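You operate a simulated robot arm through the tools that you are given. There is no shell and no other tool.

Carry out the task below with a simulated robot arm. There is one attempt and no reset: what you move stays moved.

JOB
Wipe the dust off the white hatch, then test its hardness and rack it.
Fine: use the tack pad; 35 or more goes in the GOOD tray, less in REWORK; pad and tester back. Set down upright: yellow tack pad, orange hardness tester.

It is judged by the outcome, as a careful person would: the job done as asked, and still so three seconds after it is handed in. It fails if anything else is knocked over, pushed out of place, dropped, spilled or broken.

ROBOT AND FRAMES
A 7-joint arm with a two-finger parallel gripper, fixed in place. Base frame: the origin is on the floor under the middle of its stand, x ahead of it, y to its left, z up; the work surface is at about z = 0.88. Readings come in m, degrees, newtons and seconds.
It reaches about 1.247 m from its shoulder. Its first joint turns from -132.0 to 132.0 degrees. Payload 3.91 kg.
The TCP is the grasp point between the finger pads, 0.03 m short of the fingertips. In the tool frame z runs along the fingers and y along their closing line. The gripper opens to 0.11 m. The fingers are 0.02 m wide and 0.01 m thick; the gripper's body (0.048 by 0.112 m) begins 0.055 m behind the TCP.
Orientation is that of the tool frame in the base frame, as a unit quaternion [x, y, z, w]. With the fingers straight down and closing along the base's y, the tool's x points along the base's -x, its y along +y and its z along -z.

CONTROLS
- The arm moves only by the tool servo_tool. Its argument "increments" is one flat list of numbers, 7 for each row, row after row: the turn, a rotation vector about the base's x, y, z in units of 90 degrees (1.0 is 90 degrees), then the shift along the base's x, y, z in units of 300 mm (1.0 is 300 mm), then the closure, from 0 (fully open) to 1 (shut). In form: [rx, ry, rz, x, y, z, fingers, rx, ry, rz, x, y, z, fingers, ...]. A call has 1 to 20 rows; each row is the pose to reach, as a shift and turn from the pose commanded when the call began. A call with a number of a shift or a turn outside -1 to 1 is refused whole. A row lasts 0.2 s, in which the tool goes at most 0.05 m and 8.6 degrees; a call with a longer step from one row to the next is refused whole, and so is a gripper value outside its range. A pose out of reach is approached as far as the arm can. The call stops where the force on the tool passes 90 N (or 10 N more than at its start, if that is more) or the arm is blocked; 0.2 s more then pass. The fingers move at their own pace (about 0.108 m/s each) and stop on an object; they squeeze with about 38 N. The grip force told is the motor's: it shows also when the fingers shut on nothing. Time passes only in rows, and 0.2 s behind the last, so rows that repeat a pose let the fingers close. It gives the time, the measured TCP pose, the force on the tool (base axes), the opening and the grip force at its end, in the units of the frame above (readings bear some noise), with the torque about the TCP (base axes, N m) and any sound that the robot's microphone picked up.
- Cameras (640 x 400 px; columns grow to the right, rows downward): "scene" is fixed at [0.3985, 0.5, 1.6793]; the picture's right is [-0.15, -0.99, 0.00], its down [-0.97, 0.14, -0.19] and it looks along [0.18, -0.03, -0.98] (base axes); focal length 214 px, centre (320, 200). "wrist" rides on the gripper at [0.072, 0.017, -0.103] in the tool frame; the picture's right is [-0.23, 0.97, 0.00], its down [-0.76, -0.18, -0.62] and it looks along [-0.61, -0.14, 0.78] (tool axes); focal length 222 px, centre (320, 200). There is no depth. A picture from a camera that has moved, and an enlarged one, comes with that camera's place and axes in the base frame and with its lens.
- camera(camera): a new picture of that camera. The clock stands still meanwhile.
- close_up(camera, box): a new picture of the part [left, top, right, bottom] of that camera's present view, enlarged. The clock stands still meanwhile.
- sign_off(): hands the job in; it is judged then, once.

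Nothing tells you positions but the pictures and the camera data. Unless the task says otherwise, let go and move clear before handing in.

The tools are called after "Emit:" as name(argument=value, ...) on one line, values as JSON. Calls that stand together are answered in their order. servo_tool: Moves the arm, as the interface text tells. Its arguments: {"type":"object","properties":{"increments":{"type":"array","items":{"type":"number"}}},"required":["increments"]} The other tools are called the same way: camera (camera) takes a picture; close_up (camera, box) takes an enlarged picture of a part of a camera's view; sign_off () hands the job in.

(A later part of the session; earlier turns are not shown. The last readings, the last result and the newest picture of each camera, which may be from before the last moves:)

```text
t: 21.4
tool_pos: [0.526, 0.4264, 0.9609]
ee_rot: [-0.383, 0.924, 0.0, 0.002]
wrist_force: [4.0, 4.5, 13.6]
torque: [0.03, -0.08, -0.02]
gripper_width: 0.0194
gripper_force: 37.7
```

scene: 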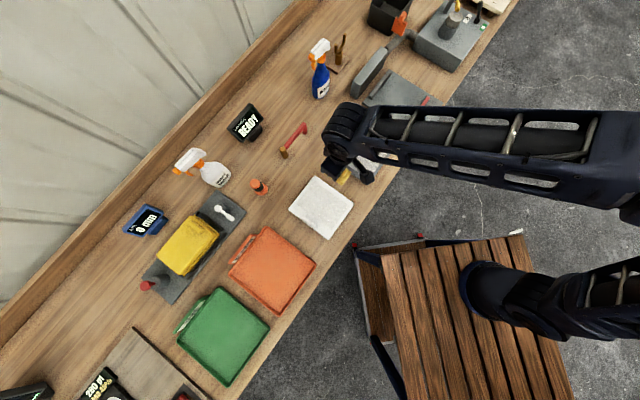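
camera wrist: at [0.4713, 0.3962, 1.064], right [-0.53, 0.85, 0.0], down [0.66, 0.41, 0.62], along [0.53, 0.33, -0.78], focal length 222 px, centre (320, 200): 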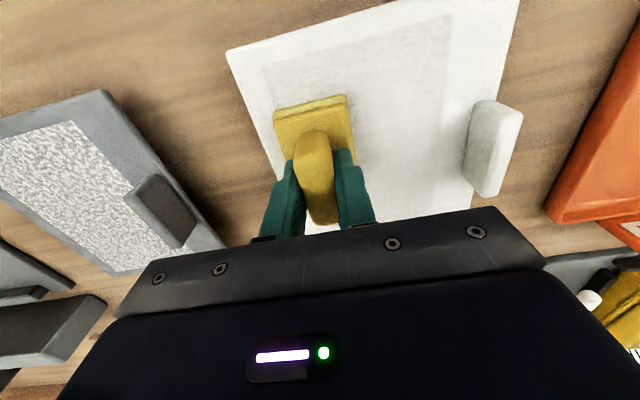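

Sliding now shows about 13 N press and 6 N drag, which is a sensible wipe. I'll finish the back stroke and look at the result.

Emit:
servo_tool(increments=[0, 0, 0, -0.0157, -0.0157, 0, 1, 0, 0, 0, -0.0314, -0.0314, 0, 1, 0, 0, 0, -0.0393, -0.0393, 0, 1, 0, 0, 0, -0.02, -0.02, 0, 1, 0, 0, 0, 0, 0, 0, 1, 0, 0, 0, 0.02, 0.02, 0, 1, 0, 0, 0, 0.04, 0.04, 0, 1, 0, 0, 0, 0.06, 0.06, 0, 1])

Emit:
close_up(camera="wrist", box=[210, 0, 530, 200])

Emit:
close_up(camera="scene", box=[275, 165, 365, 245])

```text
t: 23.2
tool_pos: [0.5413, 0.4433, 0.9599]
ee_rot: [-0.383, 0.924, 0.0, 0.001]
wrist_force: [-8.1, -6.7, 27.7]
torque: [-0.39, 0.43, -0.02]
gripper_width: 0.0194
gripper_force: 37.8
```

```text
2.00 times, centred on (370, 100) of wrist
camera zoom: at [0.4791, 0.405, 1.0635], right [-0.53, 0.85, 0.0], down [0.66, 0.41, 0.62], along [0.53, 0.33, -0.78], focal length 444 px, centre (220, 400)
```

zoom: 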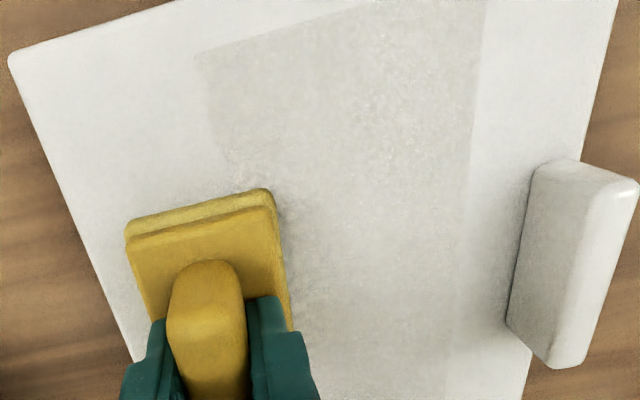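

```text
5.00 times, centred on (320, 205) of scene
camera zoom: at [0.3985, 0.5, 1.6793], right [-0.15, -0.99, 0.0], down [-0.97, 0.14, -0.19], along [0.18, -0.03, -0.98], focal length 1072 px, centre (320, 175)
```

zoom: 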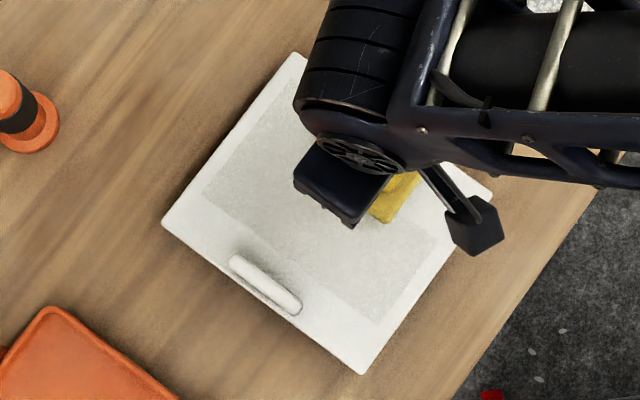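

The wiped strip is now visibly clean and the hatch hasn't moved. I'll carry this stroke on to the wall-side end of the dust area.

Emit:
servo_tool(increments=[0, 0, 0, 0.02, 0.02, 0.001, 1, 0, 0, 0, 0.04, 0.04, 0.001, 1, 0, 0, 0, 0.06, 0.06, 0.001, 1, 0, 0, 0, 0.08, 0.08, 0.001, 1, 0, 0, 0, 0.1, 0.1, 0.001, 1, 0, 0, 0, 0.12, 0.12, 0.001, 1, 0, 0, 0, 0.137, 0.137, 0.001, 1])

Emit:
camera(camera="wrist")

Emit:
close_up(camera="scene", box=[275, 165, 365, 245])

```text
t: 24.8
tool_pos: [0.5835, 0.4862, 0.9601]
ee_rot: [-0.382, 0.924, 0.001, 0.0]
wrist_force: [-4.2, -4.3, 12.4]
torque: [-0.15, 0.21, -0.02]
gripper_width: 0.0194
gripper_force: 37.7
```

```text
taken
camera wrist: at [0.5206, 0.4461, 1.0636], right [-0.53, 0.85, 0.0], down [0.66, 0.41, 0.62], along [0.53, 0.33, -0.78], focal length 222 px, centre (320, 200)
```

wrist: 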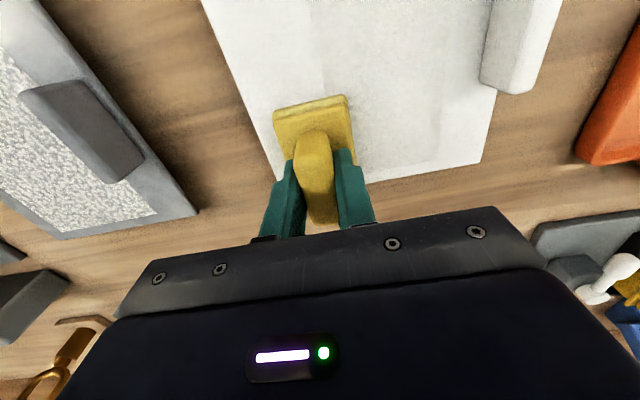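

```text
5.00 times, centred on (320, 205) of scene
camera zoom: at [0.3985, 0.5, 1.6793], right [-0.15, -0.99, 0.0], down [-0.97, 0.14, -0.19], along [0.18, -0.03, -0.98], focal length 1072 px, centre (320, 175)
```

zoom: 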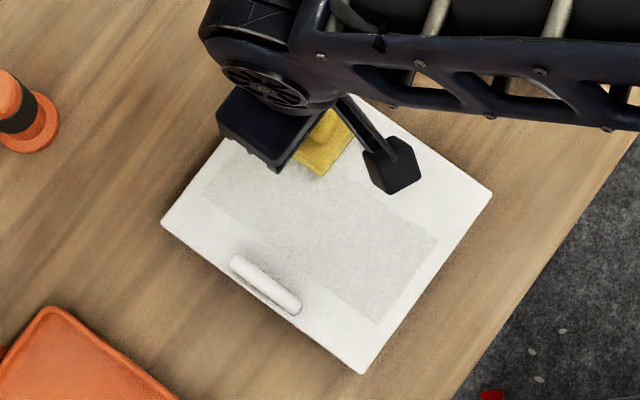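

The first strip is clean end to end and the hatch is unmoved. Next I'll shift 32 mm toward the handle and stroke back toward the bench front.

Emit:
servo_tool(increments=[0, 0, 0, -0.019, 0.019, 0, 1, 0, 0, 0, -0.038, 0.038, 0, 1, 0, 0, 0, -0.057, 0.057, 0, 1, 0, 0, 0, -0.0754, 0.0754, -0.001, 1, 0, 0, 0, -0.095, 0.0558, -0.001, 1, 0, 0, 0, -0.1147, 0.0361, -0.001, 1, 0, 0, 0, -0.1343, 0.0165, -0.001, 1, 0, 0, 0, -0.154, -0.0032, -0.001, 1, 0, 0, 0, -0.1736, -0.0228, -0.001, 1, 0, 0, 0, -0.1932, -0.0424, -0.001, 1, 0, 0, 0, -0.2129, -0.0621, -0.001, 1, 0, 0, 0, -0.2325, -0.0817, -0.001, 1])

Emit:
camera(camera="wrist")

Emit:
close_up(camera="scene", box=[275, 165, 365, 245])

```text
t: 27.4
tool_pos: [0.5134, 0.4612, 0.9593]
ee_rot: [-0.383, 0.924, 0.001, 0.001]
wrist_force: [8.7, 7.1, 32.4]
torque: [0.25, -0.26, 0.05]
gripper_width: 0.0192
gripper_force: 38.3
```

```text
taken
camera wrist: at [0.4509, 0.4221, 1.0634], right [-0.53, 0.85, 0.0], down [0.66, 0.41, 0.62], along [0.53, 0.33, -0.78], focal length 222 px, centre (320, 200)
```

wrist: 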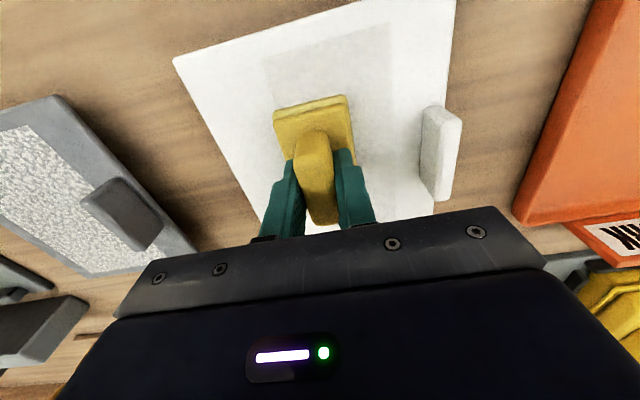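

```text
5.00 times, centred on (320, 205) of scene
camera zoom: at [0.3985, 0.5, 1.6793], right [-0.15, -0.99, 0.0], down [-0.97, 0.14, -0.19], along [0.18, -0.03, -0.98], focal length 1072 px, centre (320, 175)
```

zoom: 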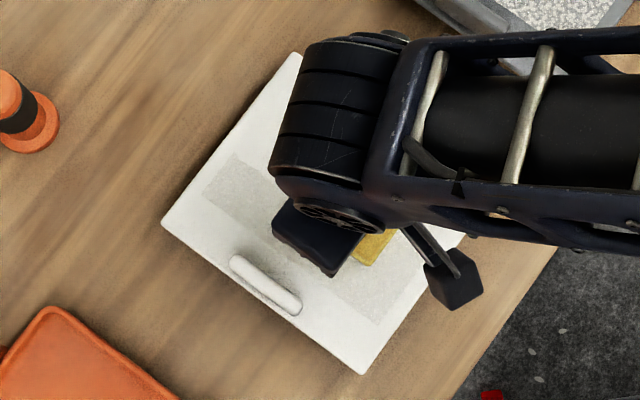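

The second strip is coming clean. Finishing this stroke to the front edge with slightly less press.

Emit:
servo_tool(increments=[0, 0, 0, -0.0196, -0.0196, 0.001, 1, 0, 0, 0, -0.0393, -0.0393, 0.001, 1, 0, 0, 0, -0.0589, -0.0589, 0.001, 1, 0, 0, 0, -0.0786, -0.0786, 0.001, 1])

Emit:
camera(camera="wrist")

Emit:
close_up(camera="scene", box=[275, 165, 365, 245])

```text
t: 28.4
tool_pos: [0.49, 0.4382, 0.9601]
ee_rot: [-0.383, 0.924, -0.001, 0.0]
wrist_force: [6.6, 7.6, 32.5]
torque: [0.37, -0.39, 0.02]
gripper_width: 0.0192
gripper_force: 37.9
```

```text
taken
camera wrist: at [0.427, 0.398, 1.0634], right [-0.53, 0.85, 0.0], down [0.66, 0.41, 0.62], along [0.53, 0.33, -0.78], focal length 222 px, centre (320, 200)
```

wrist: 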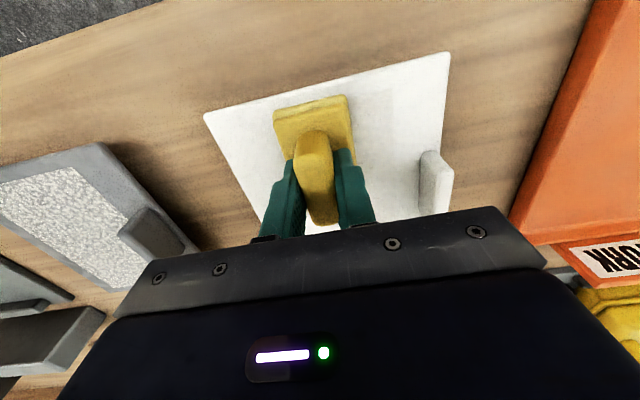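

```text
5.00 times, centred on (320, 205) of scene
camera zoom: at [0.3985, 0.5, 1.6793], right [-0.15, -0.99, 0.0], down [-0.97, 0.14, -0.19], along [0.18, -0.03, -0.98], focal length 1072 px, centre (320, 175)
```

zoom: 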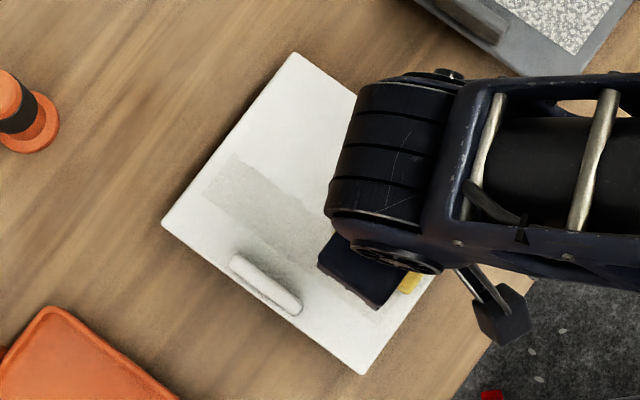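

Only the strip next to the handle is left. I'll shift another 32 mm toward the handle (staying clear of it) and stroke toward the wall.

Emit:
servo_tool(increments=[0, 0, 0, -0.019, 0.019, 0.001, 1, 0, 0, 0, -0.038, 0.038, 0.001, 1, 0, 0, 0, -0.057, 0.057, 0.001, 1, 0, 0, 0, -0.0754, 0.0754, 0.001, 1, 0, 0, 0, -0.0557, 0.095, 0.001, 1, 0, 0, 0, -0.0361, 0.1147, 0.001, 1, 0, 0, 0, -0.0165, 0.1343, 0.001, 1, 0, 0, 0, 0.0032, 0.154, 0.001, 1])

Emit:
camera(camera="wrist")

Emit:
close_up(camera="scene", box=[275, 165, 365, 245])

```text
t: 30.2
tool_pos: [0.4898, 0.4831, 0.9592]
ee_rot: [-0.383, 0.924, -0.001, 0.0]
wrist_force: [-3.8, -3.6, 11.8]
torque: [-0.21, 0.26, -0.05]
gripper_width: 0.0194
gripper_force: 38.3
```

```text
taken
camera wrist: at [0.4283, 0.4445, 1.0636], right [-0.53, 0.85, 0.0], down [0.66, 0.41, 0.62], along [0.53, 0.33, -0.78], focal length 222 px, centre (320, 200)
```

wrist: 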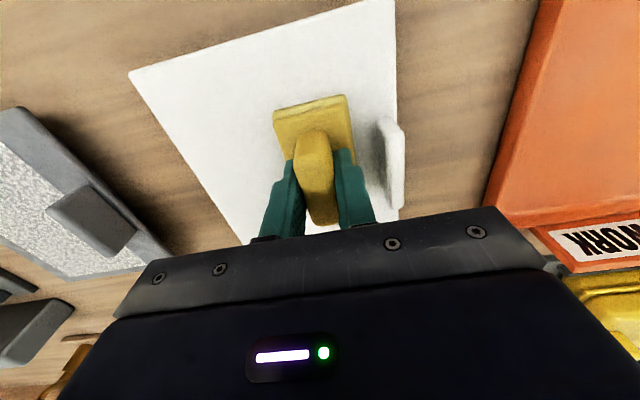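

```text
5.00 times, centred on (320, 205) of scene
camera zoom: at [0.3985, 0.5, 1.6793], right [-0.15, -0.99, 0.0], down [-0.97, 0.14, -0.19], along [0.18, -0.03, -0.98], focal length 1072 px, centre (320, 175)
```

zoom: 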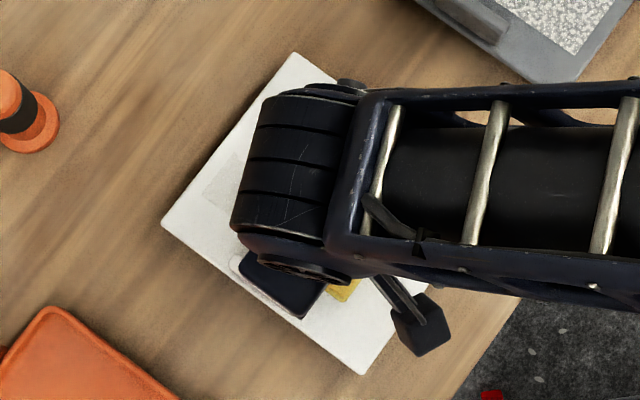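

The front of the last strip is clean and the pad clears the handle. Continuing this stroke to the wall-side end.

Emit:
servo_tool(increments=[0, 0, 0, 0.0196, 0.0196, 0, 1, 0, 0, 0, 0.0393, 0.0393, 0, 1, 0, 0, 0, 0.0589, 0.0589, 0, 1, 0, 0, 0, 0.0786, 0.0786, 0, 1, 0, 0, 0, 0.0982, 0.0982, 0, 1, 0, 0, 0, 0.1178, 0.1178, 0, 1, 0, 0, 0, 0.1375, 0.1375, 0, 1, 0, 0, 0, 0.1571, 0.1571, 0, 1])

Emit:
camera(camera="wrist")

Emit:
close_up(camera="scene", box=[275, 165, 365, 245])

```text
t: 32.0
tool_pos: [0.5381, 0.5304, 0.9609]
ee_rot: [-0.382, 0.924, 0.0, -0.001]
wrist_force: [0.6, -1.4, 0.0]
torque: [-0.03, 0.01, 0.0]
gripper_width: 0.0194
gripper_force: 38.3
```

```text
taken
camera wrist: at [0.4752, 0.4916, 1.0639], right [-0.53, 0.85, 0.0], down [0.66, 0.41, 0.62], along [0.53, 0.33, -0.78], focal length 222 px, centre (320, 200)
```

wrist: 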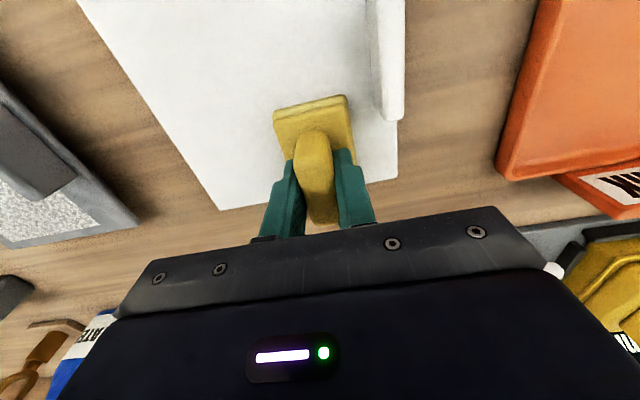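

```text
5.00 times, centred on (320, 205) of scene
camera zoom: at [0.3985, 0.5, 1.6793], right [-0.15, -0.99, 0.0], down [-0.97, 0.14, -0.19], along [0.18, -0.03, -0.98], focal length 1072 px, centre (320, 175)
```

zoom: 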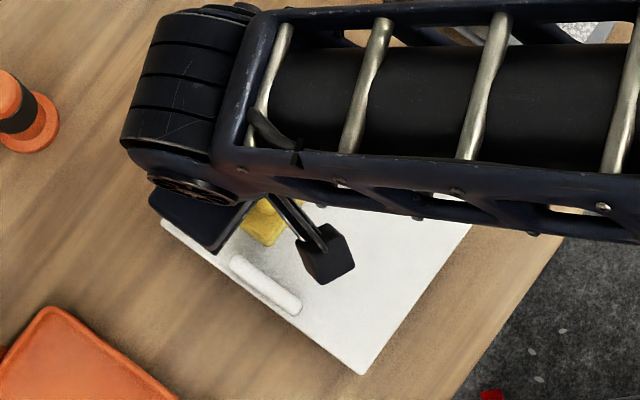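

Contact faded at the far end of this stroke. I'll press about 0.8 mm more and stroke back over the same strip.

Emit:
servo_tool(increments=[0, 0, 0, 0.004, 0.004, -0.0025, 1, 0, 0, 0, 0, 0, -0.003, 1, 0, 0, 0, -0.0196, -0.0196, -0.003, 1, 0, 0, 0, -0.0393, -0.0393, -0.003, 1])

```text
t: 33.0
tool_pos: [0.5265, 0.5188, 0.9596]
ee_rot: [-0.383, 0.924, 0.001, 0.001]
wrist_force: [3.9, 2.0, 12.8]
torque: [-0.06, -0.04, 0.03]
gripper_width: 0.0196
gripper_force: 37.2
```

Contact is back at about 13 N. Continuing the return stroke to the front, then I'll lift and inspect.

Emit:
servo_tool(increments=[0, 0, 0, 0.02, 0.02, 0, 1, 0, 0, 0, 0.039, 0.039, 0, 1, 0, 0, 0, 0.02, 0.02, 0, 1, 0, 0, 0, 0, 0, 0, 1, 0, 0, 0, -0.02, -0.02, 0, 1, 0, 0, 0, -0.04, -0.04, 0, 1, 0, 0, 0, -0.06, -0.06, 0, 1, 0, 0, 0, -0.08, -0.08, 0, 1, 0, 0, 0, -0.1, -0.1, 0, 1, 0, 0, 0, -0.12, -0.12, 0, 1])

Emit:
close_up(camera="wrist", box=[120, 0, 440, 230])

Emit:
close_up(camera="scene", box=[275, 165, 365, 245])

```text
t: 35.2
tool_pos: [0.4906, 0.4822, 0.958]
ee_rot: [-0.383, 0.924, 0.0, 0.001]
wrist_force: [8.7, 9.0, 37.8]
torque: [0.31, -0.35, -0.03]
gripper_width: 0.0194
gripper_force: 37.6
```

```text
1.74 times, centred on (280, 115) of wrist
camera zoom: at [0.428, 0.4436, 1.0633], right [-0.53, 0.85, 0.0], down [0.66, 0.41, 0.62], along [0.53, 0.33, -0.78], focal length 386 px, centre (390, 348)
```

zoom: 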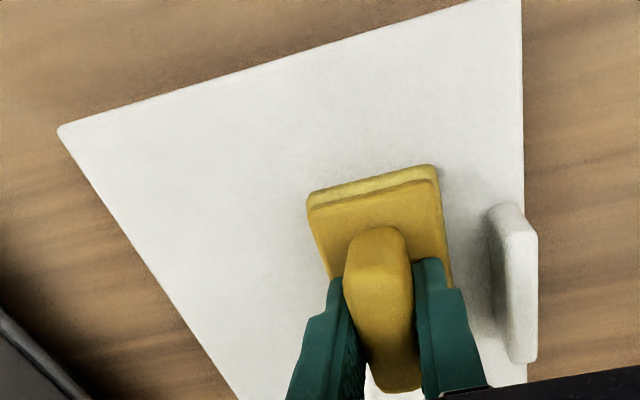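

```text
5.00 times, centred on (320, 205) of scene
camera zoom: at [0.3985, 0.5, 1.6793], right [-0.15, -0.99, 0.0], down [-0.97, 0.14, -0.19], along [0.18, -0.03, -0.98], focal length 1072 px, centre (320, 175)
```

zoom: 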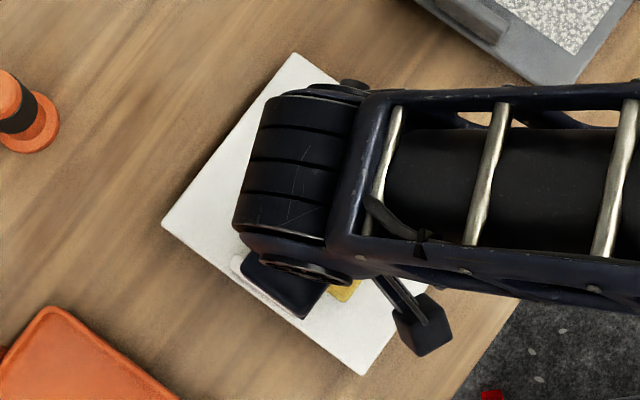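

The whole panel now looks clean. I'll lift the pad straight off, head back toward its spot, and inspect the hatch from the fixed camera once the arm is out of the way.

Emit:
servo_tool(increments=[0, 0, 0, 0, 0, 0.05, 1, 0, 0, 0, 0, 0, 0.15, 1, 0, 0, 0, 0, 0, 0.3, 1, 0, 0, 0, 0, 0, 0.471, 1, 0, 0, 0, 0.15, 0, 0.471, 1, 0, 0, 0, 0.3, 0, 0.471, 1, 0, 0, 0, 0.45, -0.02, 0.471, 1, 0, 0, 0, 0.6, -0.05, 0.471, 1, 0, 0, 0, 0.75, -0.08, 0.471, 1, 0, 0, 0, 0.9, -0.12, 0.471, 1, 0, 0, 0, 1.0, -0.15, 0.471, 1, 0, 0, 0, 1.0, -0.15, 0.471, 1])

Emit:
close_up(camera="scene", box=[281, 170, 361, 245])

Emit:
camera(camera="wrist")

Emit:
camera(camera="scene")

```text
refused: row 4 steps farther than a row can; nothing moved
```

```text
5.33 times, centred on (321, 208) of scene
camera zoom: at [0.3985, 0.5, 1.6793], right [-0.15, -0.99, 0.0], down [-0.97, 0.14, -0.19], along [0.18, -0.03, -0.98], focal length 1144 px, centre (315, 160)
```

zoom: 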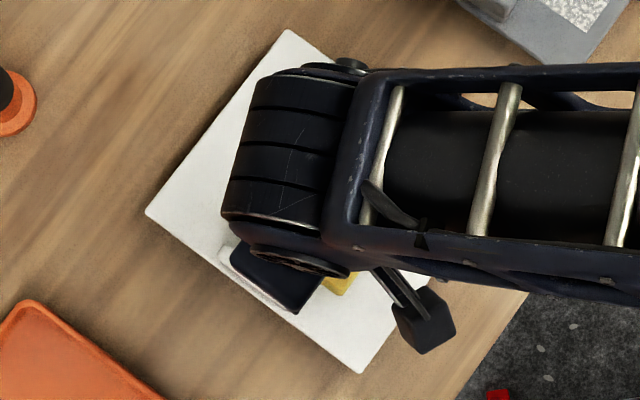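

```text
taken
camera wrist: at [0.428, 0.4436, 1.0633], right [-0.53, 0.85, 0.0], down [0.66, 0.41, 0.62], along [0.53, 0.33, -0.78], focal length 222 px, centre (320, 200)
```

wrist: 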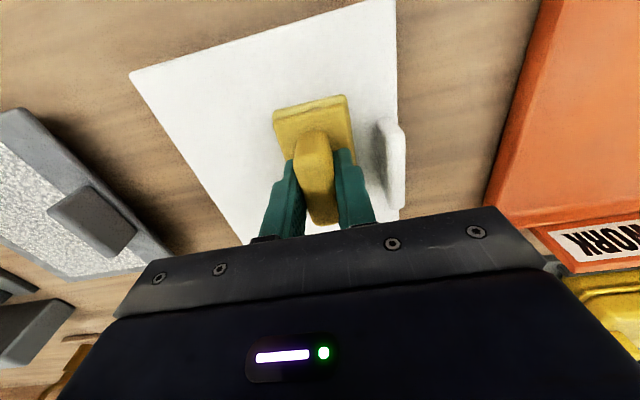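

```text
taken
```

scene: 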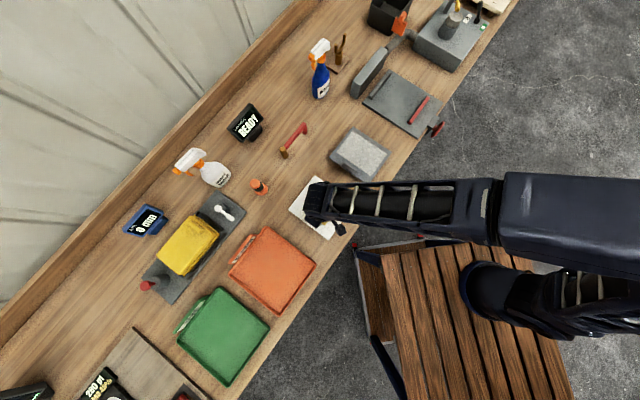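

One lift step was just over the limit and nothing moved. I'll resend it with finer steps.

Emit:
servo_tool(increments=[0, 0, 0, 0, 0, 0.05, 1, 0, 0, 0, 0, 0, 0.15, 1, 0, 0, 0, 0, 0, 0.3, 1, 0, 0, 0, 0, 0, 0.42, 1, 0, 0, 0, 0, 0, 0.471, 1, 0, 0, 0, 0.15, 0, 0.471, 1, 0, 0, 0, 0.3, 0, 0.471, 1, 0, 0, 0, 0.45, -0.02, 0.471, 1, 0, 0, 0, 0.6, -0.05, 0.471, 1, 0, 0, 0, 0.75, -0.08, 0.471, 1, 0, 0, 0, 0.9, -0.12, 0.471, 1, 0, 0, 0, 1.0, -0.15, 0.471, 1, 0, 0, 0, 1.0, -0.15, 0.471, 1])

Emit:
close_up(camera="scene", box=[281, 170, 361, 245])

Emit:
camera(camera="wrist")

Emit:
camera(camera="scene")

```text
t: 38.0
tool_pos: [0.791, 0.4386, 1.1015]
ee_rot: [-0.383, 0.924, 0.0, 0.0]
wrist_force: [-0.5, 0.1, -1.4]
torque: [0.0, -0.01, -0.04]
gripper_width: 0.0194
gripper_force: 38.2
```

```text
5.33 times, centred on (321, 208) of scene
camera zoom: at [0.3985, 0.5, 1.6793], right [-0.15, -0.99, 0.0], down [-0.97, 0.14, -0.19], along [0.18, -0.03, -0.98], focal length 1144 px, centre (315, 160)
```

zoom: 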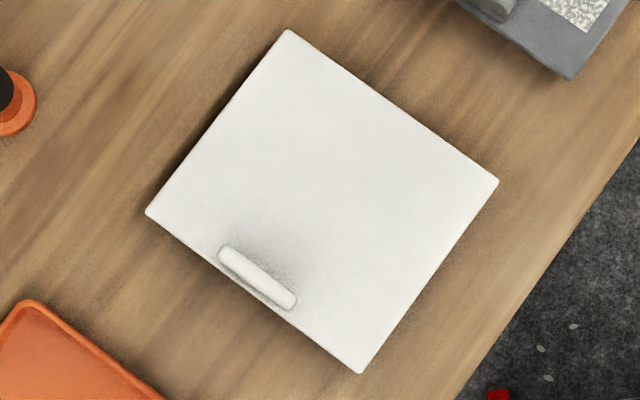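

```text
taken
camera wrist: at [0.7289, 0.399, 1.2046], right [-0.53, 0.85, 0.0], down [0.66, 0.41, 0.62], along [0.53, 0.33, -0.78], focal length 222 px, centre (320, 200)
```

wrist: 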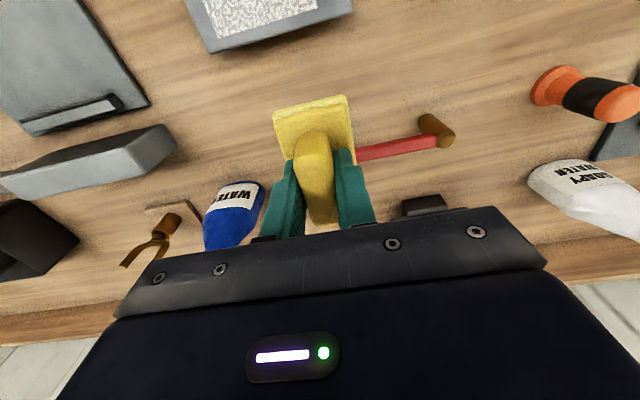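

```text
taken
```

scene: 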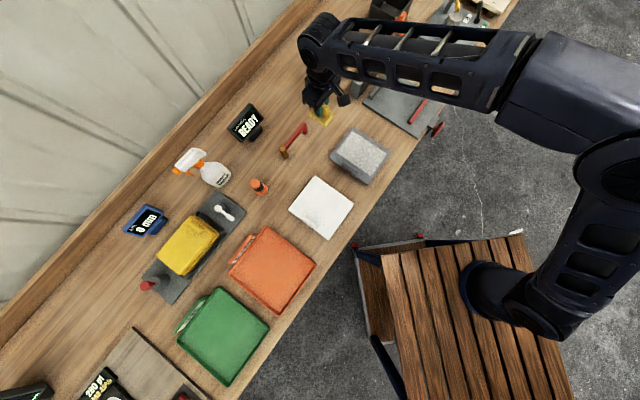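

The hatch is clean all over and hasn't shifted. I'll look once more at high zoom before putting the pad away, in case any dust remains near the edges.

Emit:
close_up(camera="scene", box=[288, 174, 328, 209])

Emit:
close_up(camera="scene", box=[316, 180, 356, 240])

Emit:
close_up(camera="scene", box=[290, 200, 330, 235])

```text
11.43 times, centred on (308, 192) of scene
camera zoom: at [0.3985, 0.5, 1.6793], right [-0.15, -0.99, 0.0], down [-0.97, 0.14, -0.19], along [0.18, -0.03, -0.98], focal length 2451 px, centre (457, 297)
```

zoom: 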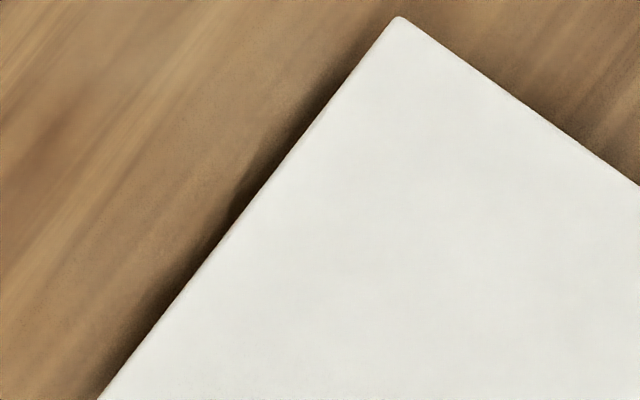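

```text
6.67 times, centred on (336, 210) of scene
camera zoom: at [0.3985, 0.5, 1.6793], right [-0.15, -0.99, 0.0], down [-0.97, 0.14, -0.19], along [0.18, -0.03, -0.98], focal length 1430 px, centre (213, 133)
```

zoom: 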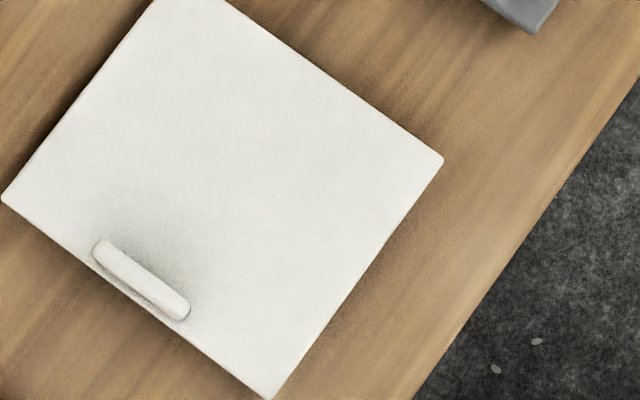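

```text
11.43 times, centred on (310, 218) of scene
camera zoom: at [0.3985, 0.5, 1.6793], right [-0.15, -0.99, 0.0], down [-0.97, 0.14, -0.19], along [0.18, -0.03, -0.98], focal length 2451 px, centre (434, 0)
```

zoom: 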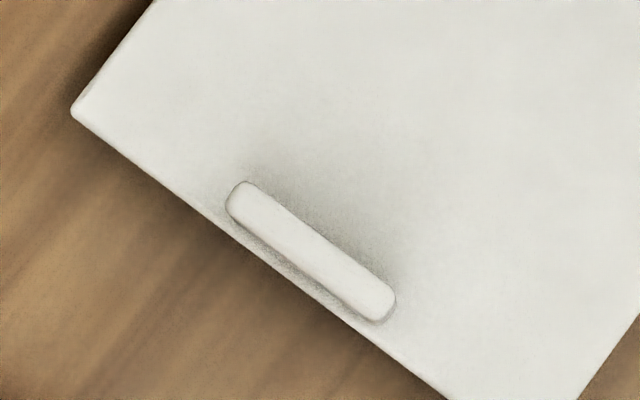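

The hatch is clean. Now I'll carry the pad above its original spot and lower it.

Emit:
servo_tool(increments=[0, 0, 0, 0.12, -0.006, 0, 1, 0, 0, 0, 0.24, -0.012, 0, 1, 0, 0, 0, 0.3438, -0.0168, 0, 1, 0, 0, 0, 0.3438, -0.0168, -0.12, 1, 0, 0, 0, 0.3438, -0.0168, -0.24, 1, 0, 0, 0, 0.3438, -0.0168, -0.36, 1, 0, 0, 0, 0.3438, -0.0168, -0.45, 1, 0, 0, 0, 0.3438, -0.0168, -0.51, 1, 0, 0, 0, 0.3438, -0.0168, -0.535, 1, 0, 0, 0, 0.3438, -0.0168, -0.535, 1])

Emit:
camera(camera="wrist")

Emit:
close_up(camera="scene", box=[290, 70, 350, 130])

```text
t: 40.2
tool_pos: [0.8931, 0.434, 0.9402]
ee_rot: [-0.383, 0.924, 0.0, 0.0]
wrist_force: [-0.1, -0.3, -1.2]
torque: [0.01, 0.0, -0.01]
gripper_width: 0.0195
gripper_force: 38.0
```

```text
taken
camera wrist: at [0.8311, 0.3945, 1.0435], right [-0.53, 0.85, 0.0], down [0.66, 0.41, 0.62], along [0.53, 0.33, -0.78], focal length 222 px, centre (320, 200)
```

wrist: 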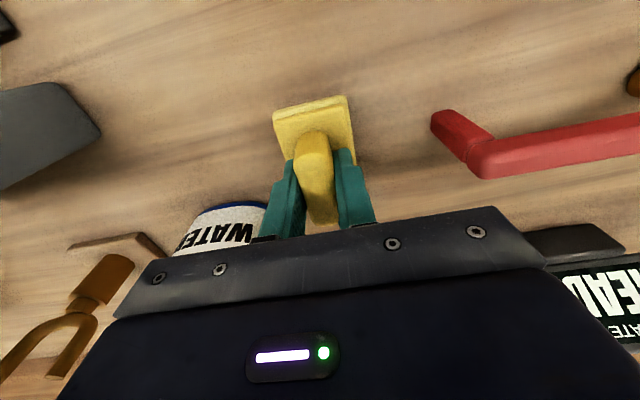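

```text
6.67 times, centred on (320, 100) of scene
camera zoom: at [0.3985, 0.5, 1.6793], right [-0.15, -0.99, 0.0], down [-0.97, 0.14, -0.19], along [0.18, -0.03, -0.98], focal length 1430 px, centre (320, 867)
```

zoom: 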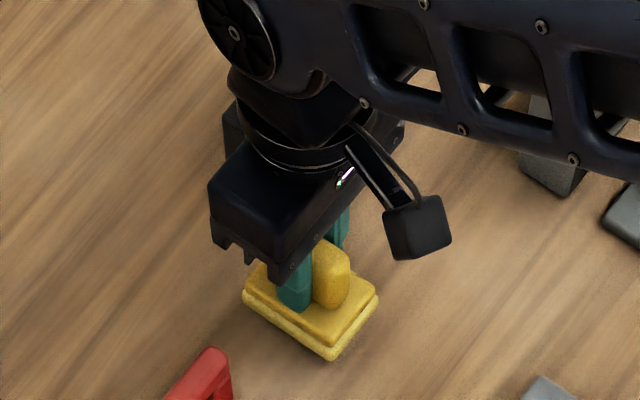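

The pad is 7 mm above the bench at its own spot. Lowering the last bit until it touches.

Emit:
servo_tool(increments=[0, 0, 0, 0, 0, -0.01, 1, 0, 0, 0, 0, 0, -0.018, 1, 0, 0, 0, 0, 0, -0.022, 1, 0, 0, 0, 0, 0, -0.022, 1])

```text
t: 41.2
tool_pos: [0.8941, 0.4335, 0.9329]
ee_rot: [-0.383, 0.924, 0.0, 0.0]
wrist_force: [-0.2, -0.2, -0.2]
torque: [0.01, -0.01, -0.01]
gripper_width: 0.0194
gripper_force: 37.5
```

Emit:
servo_tool(increments=[0, 0, 0, 0, 0, -0.0025, 1, 0, 0, 0, 0, 0, -0.0025, 1])

```text
t: 41.8
tool_pos: [0.894, 0.4324, 0.9326]
ee_rot: [-0.383, 0.924, 0.0, 0.0]
wrist_force: [0.3, 0.7, -0.3]
torque: [0.0, -0.01, 0.03]
gripper_width: 0.0196
gripper_force: 38.2
```

Emit:
servo_tool(increments=[0, 0, 0, 0, 0, -0.0025, 1, 0, 0, 0, 0, 0, -0.0025, 1])

```text
t: 42.4
tool_pos: [0.8935, 0.4322, 0.932]
ee_rot: [-0.383, 0.924, 0.0, 0.0]
wrist_force: [0.3, -0.5, 3.3]
torque: [-0.04, 0.09, 0.0]
gripper_width: 0.0194
gripper_force: 37.9
```

Contact registers at about 3 N, so the pad is standing on the bench. I'll open the fingers moderately and rise straight up.

Emit:
servo_tool(increments=[0, 0, 0, 0, 0, 0.001, 0.7, 0, 0, 0, 0, 0, 0.002, 0.5, 0, 0, 0, 0, 0, 0.002, 0.45, 0, 0, 0, 0, 0, 0.002, 0.45, 0, 0, 0, 0, 0, 0.05, 0.45, 0, 0, 0, 0, 0, 0.15, 0.45, 0, 0, 0, 0, 0, 0.3, 0.45, 0, 0, 0, 0, 0, 0.45, 0.45, 0, 0, 0, 0, 0, 0.56, 0.45, 0, 0, 0, 0, 0, 0.56, 0.45])

Emit:
camera(camera="wrist")

Emit:
close_up(camera="scene", box=[295, 90, 345, 130])

```text
t: 44.6
tool_pos: [0.8942, 0.4324, 1.1005]
ee_rot: [-0.383, 0.924, 0.0, 0.001]
wrist_force: [-0.2, -0.3, 0.2]
torque: [0.03, -0.01, 0.03]
gripper_width: 0.0607
gripper_force: 0.0
```

```text
taken
camera wrist: at [0.8305, 0.3935, 1.204], right [-0.53, 0.85, 0.0], down [0.66, 0.41, 0.62], along [0.53, 0.33, -0.78], focal length 222 px, centre (320, 200)
```

wrist: 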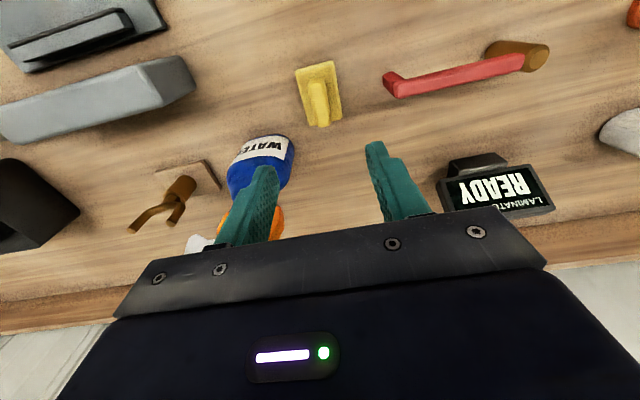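

```text
10.00 times, centred on (320, 110) of scene
camera zoom: at [0.3985, 0.5, 1.6793], right [-0.15, -0.99, 0.0], down [-0.97, 0.14, -0.19], along [0.18, -0.03, -0.98], focal length 2145 px, centre (320, 1100)
```

zoom: 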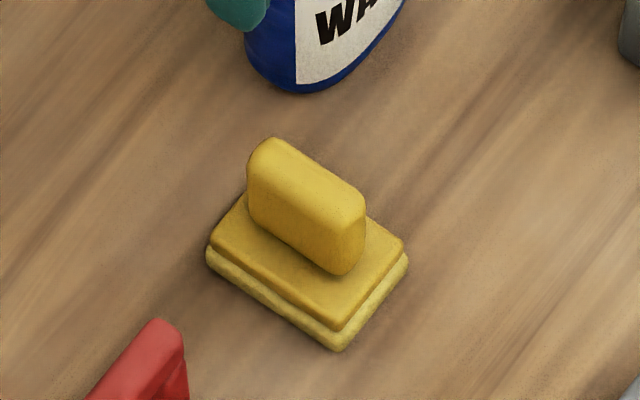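

The pad is back standing in its original place. Next I'll move over toward the orange tester for a close look, keeping well above everything.

Emit:
servo_tool(increments=[0, 0, 0, -0.1, 0.06, 0.1, 0.27, 0, 0, 0, -0.2, 0.14, 0.167, 0.27, 0, 0, 0, -0.32, 0.23, 0.167, 0.27, 0, 0, 0, -0.44, 0.32, 0.167, 0.27, 0, 0, 0, -0.56, 0.41, 0.167, 0.27, 0, 0, 0, -0.68, 0.5, 0.167, 0.27, 0, 0, 0, -0.8, 0.59, 0.167, 0.27, 0, 0, 0, -0.9, 0.68, 0.167, 0.27, 0, 0, 0, -0.983, 0.76, 0.167, 0.27, 0, 0, 0, -0.983, 0.76, 0.167, 0.27])

Emit:
camera(camera="wrist")

Emit:
camera(camera="scene")

```text
t: 46.8
tool_pos: [0.5992, 0.6606, 1.1493]
ee_rot: [-0.382, 0.924, 0.0, -0.001]
wrist_force: [0.5, -0.8, 0.1]
torque: [0.01, 0.02, -0.03]
gripper_width: 0.0804
gripper_force: 0.1
```

```text
taken
camera wrist: at [0.5357, 0.6214, 1.2531], right [-0.53, 0.85, 0.0], down [0.66, 0.41, 0.62], along [0.53, 0.33, -0.78], focal length 222 px, centre (320, 200)
```

wrist: 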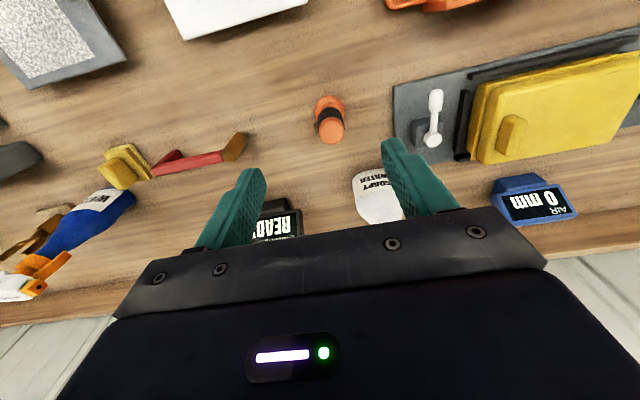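

```text
taken
```

scene: 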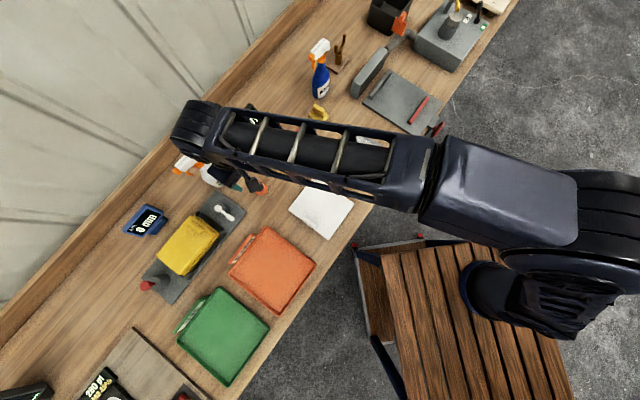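

The tester stands clear, with the grey gauge plate about 9 cm to one side and the soapy-water bottle well behind. I'll zoom on it for its exact axis and height.

Emit:
close_up(camera="wrist", box=[295, 80, 367, 155])

```text
5.33 times, centred on (331, 118) of wrist
camera zoom: at [0.5357, 0.6214, 1.2531], right [-0.53, 0.85, 0.0], down [0.66, 0.41, 0.62], along [0.53, 0.33, -0.78], focal length 1185 px, centre (261, 640)
```

zoom: 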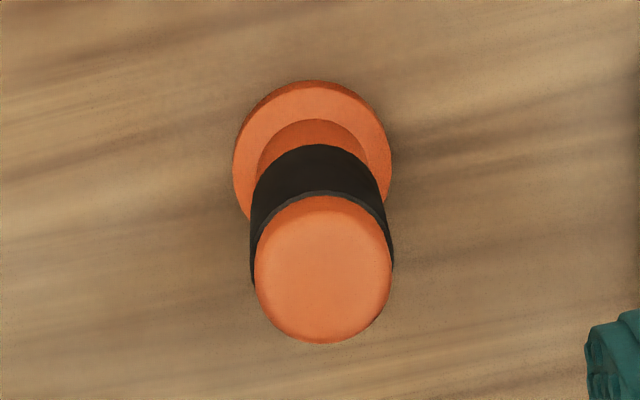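

The tester's axis is at about (0.619, 0.692) with its top near z = 0.974. I'll move directly over it and stop just above to check alignment.

Emit:
servo_tool(increments=[0, 0, 0, 0.063, 0.105, 0, 0.27, 0, 0, 0, 0.063, 0.105, -0.13, 0.27, 0, 0, 0, 0.063, 0.105, -0.26, 0.27, 0, 0, 0, 0.063, 0.105, -0.38, 0.27, 0, 0, 0, 0.063, 0.105, -0.38, 0.27])

Emit:
camera(camera="wrist")

Emit:
close_up(camera="scene", box=[220, 140, 300, 220])

```text
t: 48.0
tool_pos: [0.6178, 0.6914, 1.0356]
ee_rot: [-0.383, 0.924, 0.0, 0.0]
wrist_force: [0.0, -0.2, 0.2]
torque: [-0.02, -0.01, 0.03]
gripper_width: 0.0802
gripper_force: 0.1
```

```text
taken
camera wrist: at [0.554, 0.6528, 1.1395], right [-0.53, 0.85, 0.0], down [0.66, 0.41, 0.62], along [0.53, 0.33, -0.78], focal length 222 px, centre (320, 200)
```

wrist: 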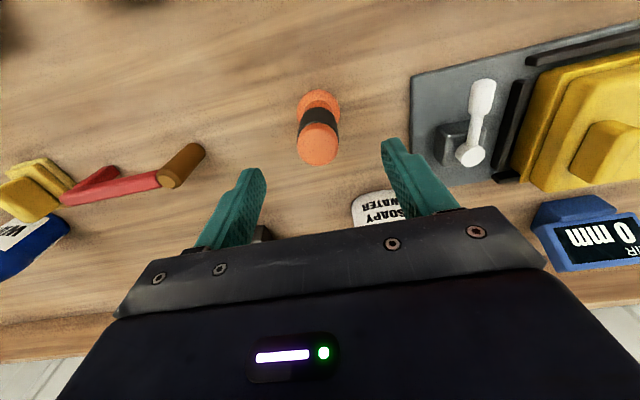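

```text
5.00 times, centred on (260, 180) of scene
camera zoom: at [0.3985, 0.5, 1.6793], right [-0.15, -0.99, 0.0], down [-0.97, 0.14, -0.19], along [0.18, -0.03, -0.98], focal length 1072 px, centre (620, 300)
```

zoom: 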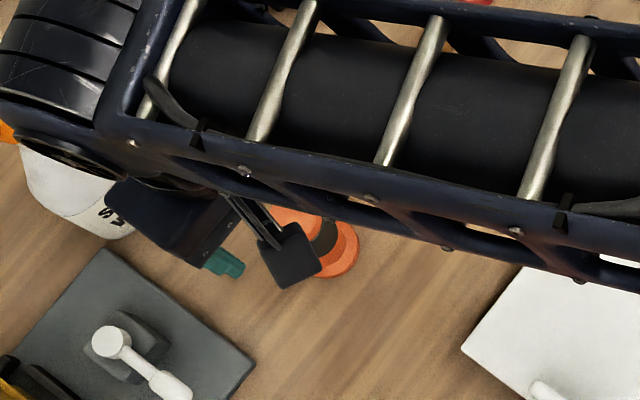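

The tester is centred between the fingers to within a few millimetres. Descending around it to grip at the black band.

Emit:
servo_tool(increments=[0, 0, 0, 0.006, 0.006, -0.1, 0.27, 0, 0, 0, 0.006, 0.006, -0.2, 0.27, 0, 0, 0, 0.006, 0.006, -0.28, 0.27, 0, 0, 0, 0.006, 0.006, -0.312, 0.27, 0, 0, 0, 0.006, 0.006, -0.312, 0.27])

Emit:
camera(camera="wrist")

```text
t: 49.2
tool_pos: [0.6199, 0.6946, 0.9406]
ee_rot: [-0.383, 0.924, -0.001, 0.0]
wrist_force: [-0.1, 0.2, 0.4]
torque: [-0.02, 0.01, 0.02]
gripper_width: 0.0803
gripper_force: 0.0
```

```text
taken
camera wrist: at [0.5562, 0.6552, 1.0452], right [-0.53, 0.85, 0.0], down [0.66, 0.41, 0.62], along [0.53, 0.33, -0.78], focal length 222 px, centre (320, 200)
```

wrist: 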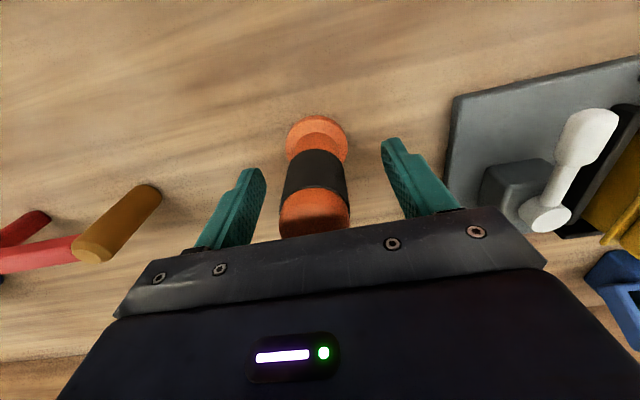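

The tester sits between the fingers with the band at pad height. Closing now.

Emit:
servo_tool(increments=[0, 0, 0, 0, 0, 0, 0.4, 0, 0, 0, 0, 0, 0, 0.5, 0, 0, 0, 0, 0, 0, 0.6, 0, 0, 0, 0, 0, 0, 0.75, 0, 0, 0, 0, 0, 0, 1, 0, 0, 0, 0, 0, 0, 1, 0, 0, 0, 0, 0, 0, 1])

Emit:
camera(camera="wrist")

Emit:
close_up(camera="scene", box=[220, 95, 270, 150])

```text
t: 50.8
tool_pos: [0.6205, 0.6946, 0.9424]
ee_rot: [-0.383, 0.924, 0.0, 0.0]
wrist_force: [1.6, 0.5, 1.6]
torque: [0.0, -0.06, 0.01]
gripper_width: 0.0331
gripper_force: 38.2
```

```text
taken
camera wrist: at [0.5562, 0.6552, 1.0455], right [-0.53, 0.85, 0.0], down [0.66, 0.41, 0.62], along [0.53, 0.33, -0.78], focal length 222 px, centre (320, 200)
```

wrist: 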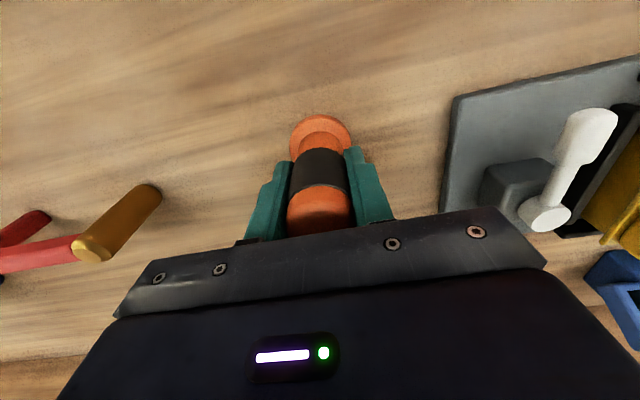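

```text
7.27 times, centred on (245, 122) of scene
camera zoom: at [0.3985, 0.5, 1.6793], right [-0.15, -0.99, 0.0], down [-0.97, 0.14, -0.19], along [0.18, -0.03, -0.98], focal length 1560 px, centre (866, 764)
```

zoom: 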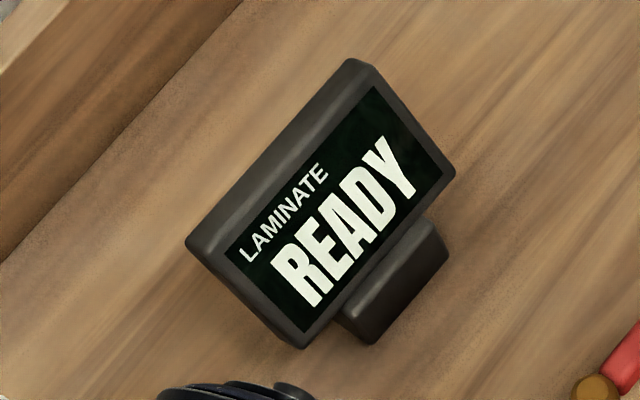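

Gripped at 33 mm. Lifting gently first to confirm the hold.

Emit:
servo_tool(increments=[0, 0, 0, 0, 0, 0.02, 1, 0, 0, 0, 0, 0, 0.06, 1, 0, 0, 0, 0, 0, 0.12, 1, 0, 0, 0, 0, 0, 0.24, 1, 0, 0, 0, 0, 0, 0.36, 1, 0, 0, 0, 0, 0, 0.45, 1, 0, 0, 0, 0, 0, 0.45, 1])

Emit:
camera(camera="wrist")

Emit:
camera(camera="scene")

Emit:
close_up(camera="scene", box=[220, 95, 270, 150])

```text
t: 52.4
tool_pos: [0.6195, 0.6949, 1.0769]
ee_rot: [-0.383, 0.924, 0.001, 0.001]
wrist_force: [0.4, -0.2, -2.0]
torque: [-0.01, -0.04, -0.02]
gripper_width: 0.0331
gripper_force: 38.2
```

```text
taken
camera wrist: at [0.5566, 0.6552, 1.1811], right [-0.53, 0.85, 0.0], down [0.66, 0.41, 0.62], along [0.53, 0.33, -0.78], focal length 222 px, centre (320, 200)
```

wrist: 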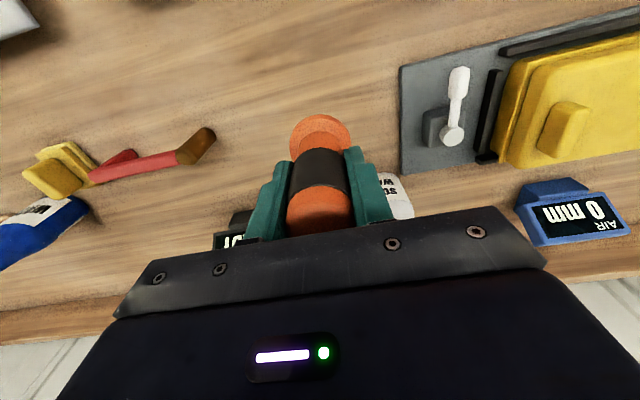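

```text
taken
```

scene: 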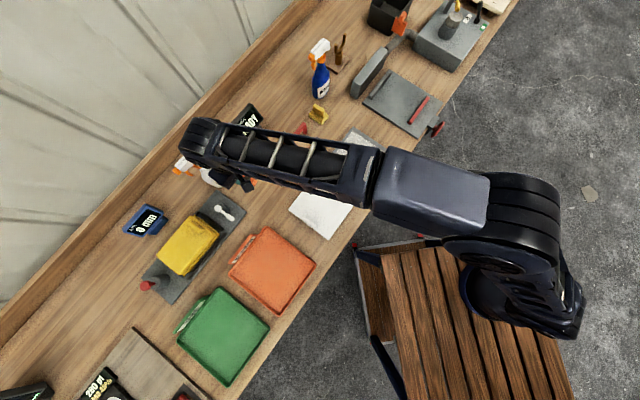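

```text
7.27 times, centred on (245, 122) of scene
camera zoom: at [0.3985, 0.5, 1.6793], right [-0.15, -0.99, 0.0], down [-0.97, 0.14, -0.19], along [0.18, -0.03, -0.98], focal length 1560 px, centre (866, 764)
```

zoom: 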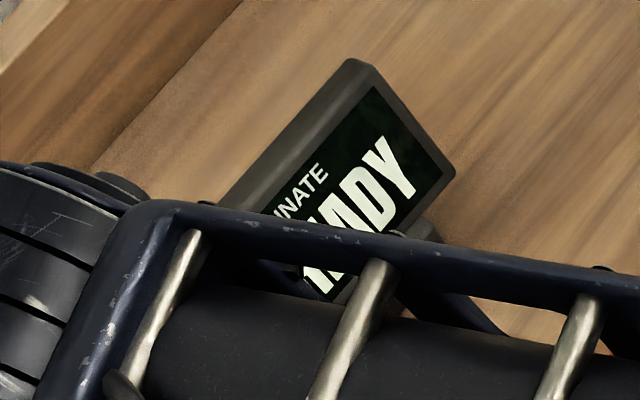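

The tester is held and the display still reads READY. I'll carry it over the middle of the hatch and hover just above.

Emit:
servo_tool(increments=[0, 0, 0, -0.0573, -0.12, 0, 1, 0, 0, 0, -0.1146, -0.24, 0, 1, 0, 0, 0, -0.1719, -0.361, 0, 1, 0, 0, 0, -0.2291, -0.481, 0, 1, 0, 0, 0, -0.2864, -0.602, 0, 1, 0, 0, 0, -0.3437, -0.722, 0, 1, 0, 0, 0, -0.3437, -0.722, -0.12, 1, 0, 0, 0, -0.3437, -0.722, -0.24, 1, 0, 0, 0, -0.3437, -0.722, -0.3, 1, 0, 0, 0, -0.3437, -0.722, -0.3, 1])

Emit:
camera(camera="wrist")

Emit:
close_up(camera="scene", box=[220, 95, 380, 250])

```text
t: 54.6
tool_pos: [0.5162, 0.4783, 0.9871]
ee_rot: [-0.382, 0.924, 0.0, -0.001]
wrist_force: [0.2, 0.4, -1.5]
torque: [-0.03, -0.01, 0.0]
gripper_width: 0.0327
gripper_force: 37.7
```

```text
taken
camera wrist: at [0.4533, 0.4389, 1.0909], right [-0.53, 0.85, 0.0], down [0.66, 0.41, 0.62], along [0.53, 0.33, -0.78], focal length 222 px, centre (320, 200)
```

wrist: 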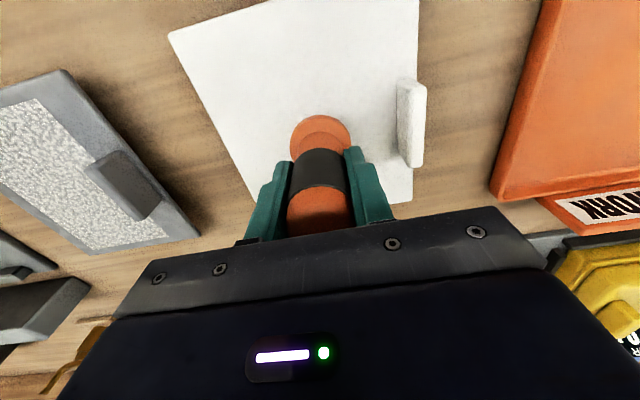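

```text
2.58 times, centred on (300, 172) of scene
camera zoom: at [0.3985, 0.5, 1.6793], right [-0.15, -0.99, 0.0], down [-0.97, 0.14, -0.19], along [0.18, -0.03, -0.98], focal length 554 px, centre (372, 271)
```

zoom: 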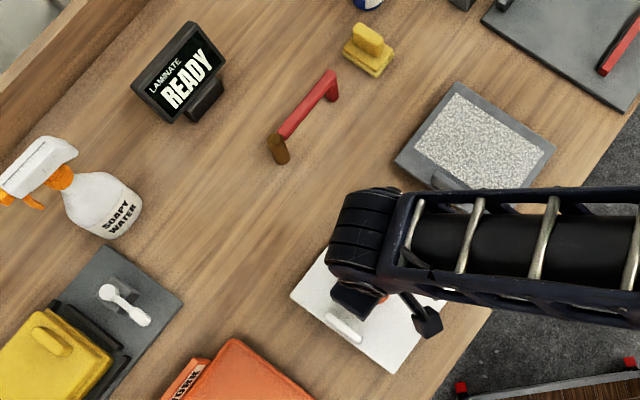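

The tester is over clean panel, well inside the edges, and the display is in view. Lowering in small steps.

Emit:
servo_tool(increments=[0, 0, 0, 0, 0, -0.025, 1, 0, 0, 0, 0, 0, -0.045, 1, 0, 0, 0, 0, 0, -0.05, 1, 0, 0, 0, 0, 0, -0.05, 1])

Emit:
close_up(camera="scene", box=[220, 95, 270, 150])

```text
t: 55.6
tool_pos: [0.5166, 0.4773, 0.9715]
ee_rot: [-0.383, 0.924, 0.001, 0.001]
wrist_force: [-0.5, -0.5, -1.2]
torque: [0.02, -0.02, -0.02]
gripper_width: 0.0329
gripper_force: 37.7
```

```text
7.27 times, centred on (245, 122) of scene
camera zoom: at [0.3985, 0.5, 1.6793], right [-0.15, -0.99, 0.0], down [-0.97, 0.14, -0.19], along [0.18, -0.03, -0.98], focal length 1560 px, centre (866, 764)
```

zoom: 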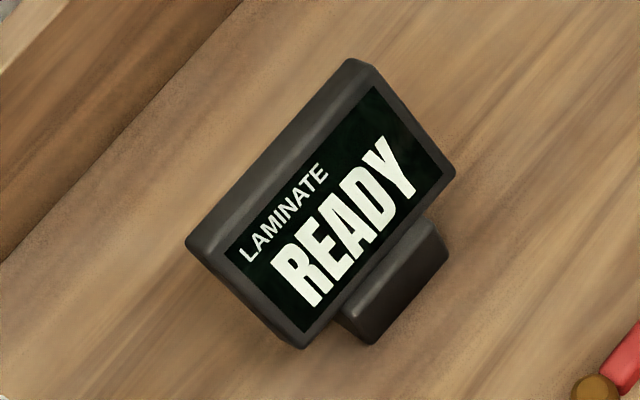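

Emit:
servo_tool(increments=[0, 0, 0, 0, 0, -0.005, 1, 0, 0, 0, 0, 0, -0.005, 1])

```text
t: 56.2
tool_pos: [0.5169, 0.4769, 0.9706]
ee_rot: [-0.382, 0.924, 0.0, -0.001]
wrist_force: [-0.2, -0.3, -1.2]
torque: [-0.01, 0.01, 0.01]
gripper_width: 0.033
gripper_force: 37.9
```

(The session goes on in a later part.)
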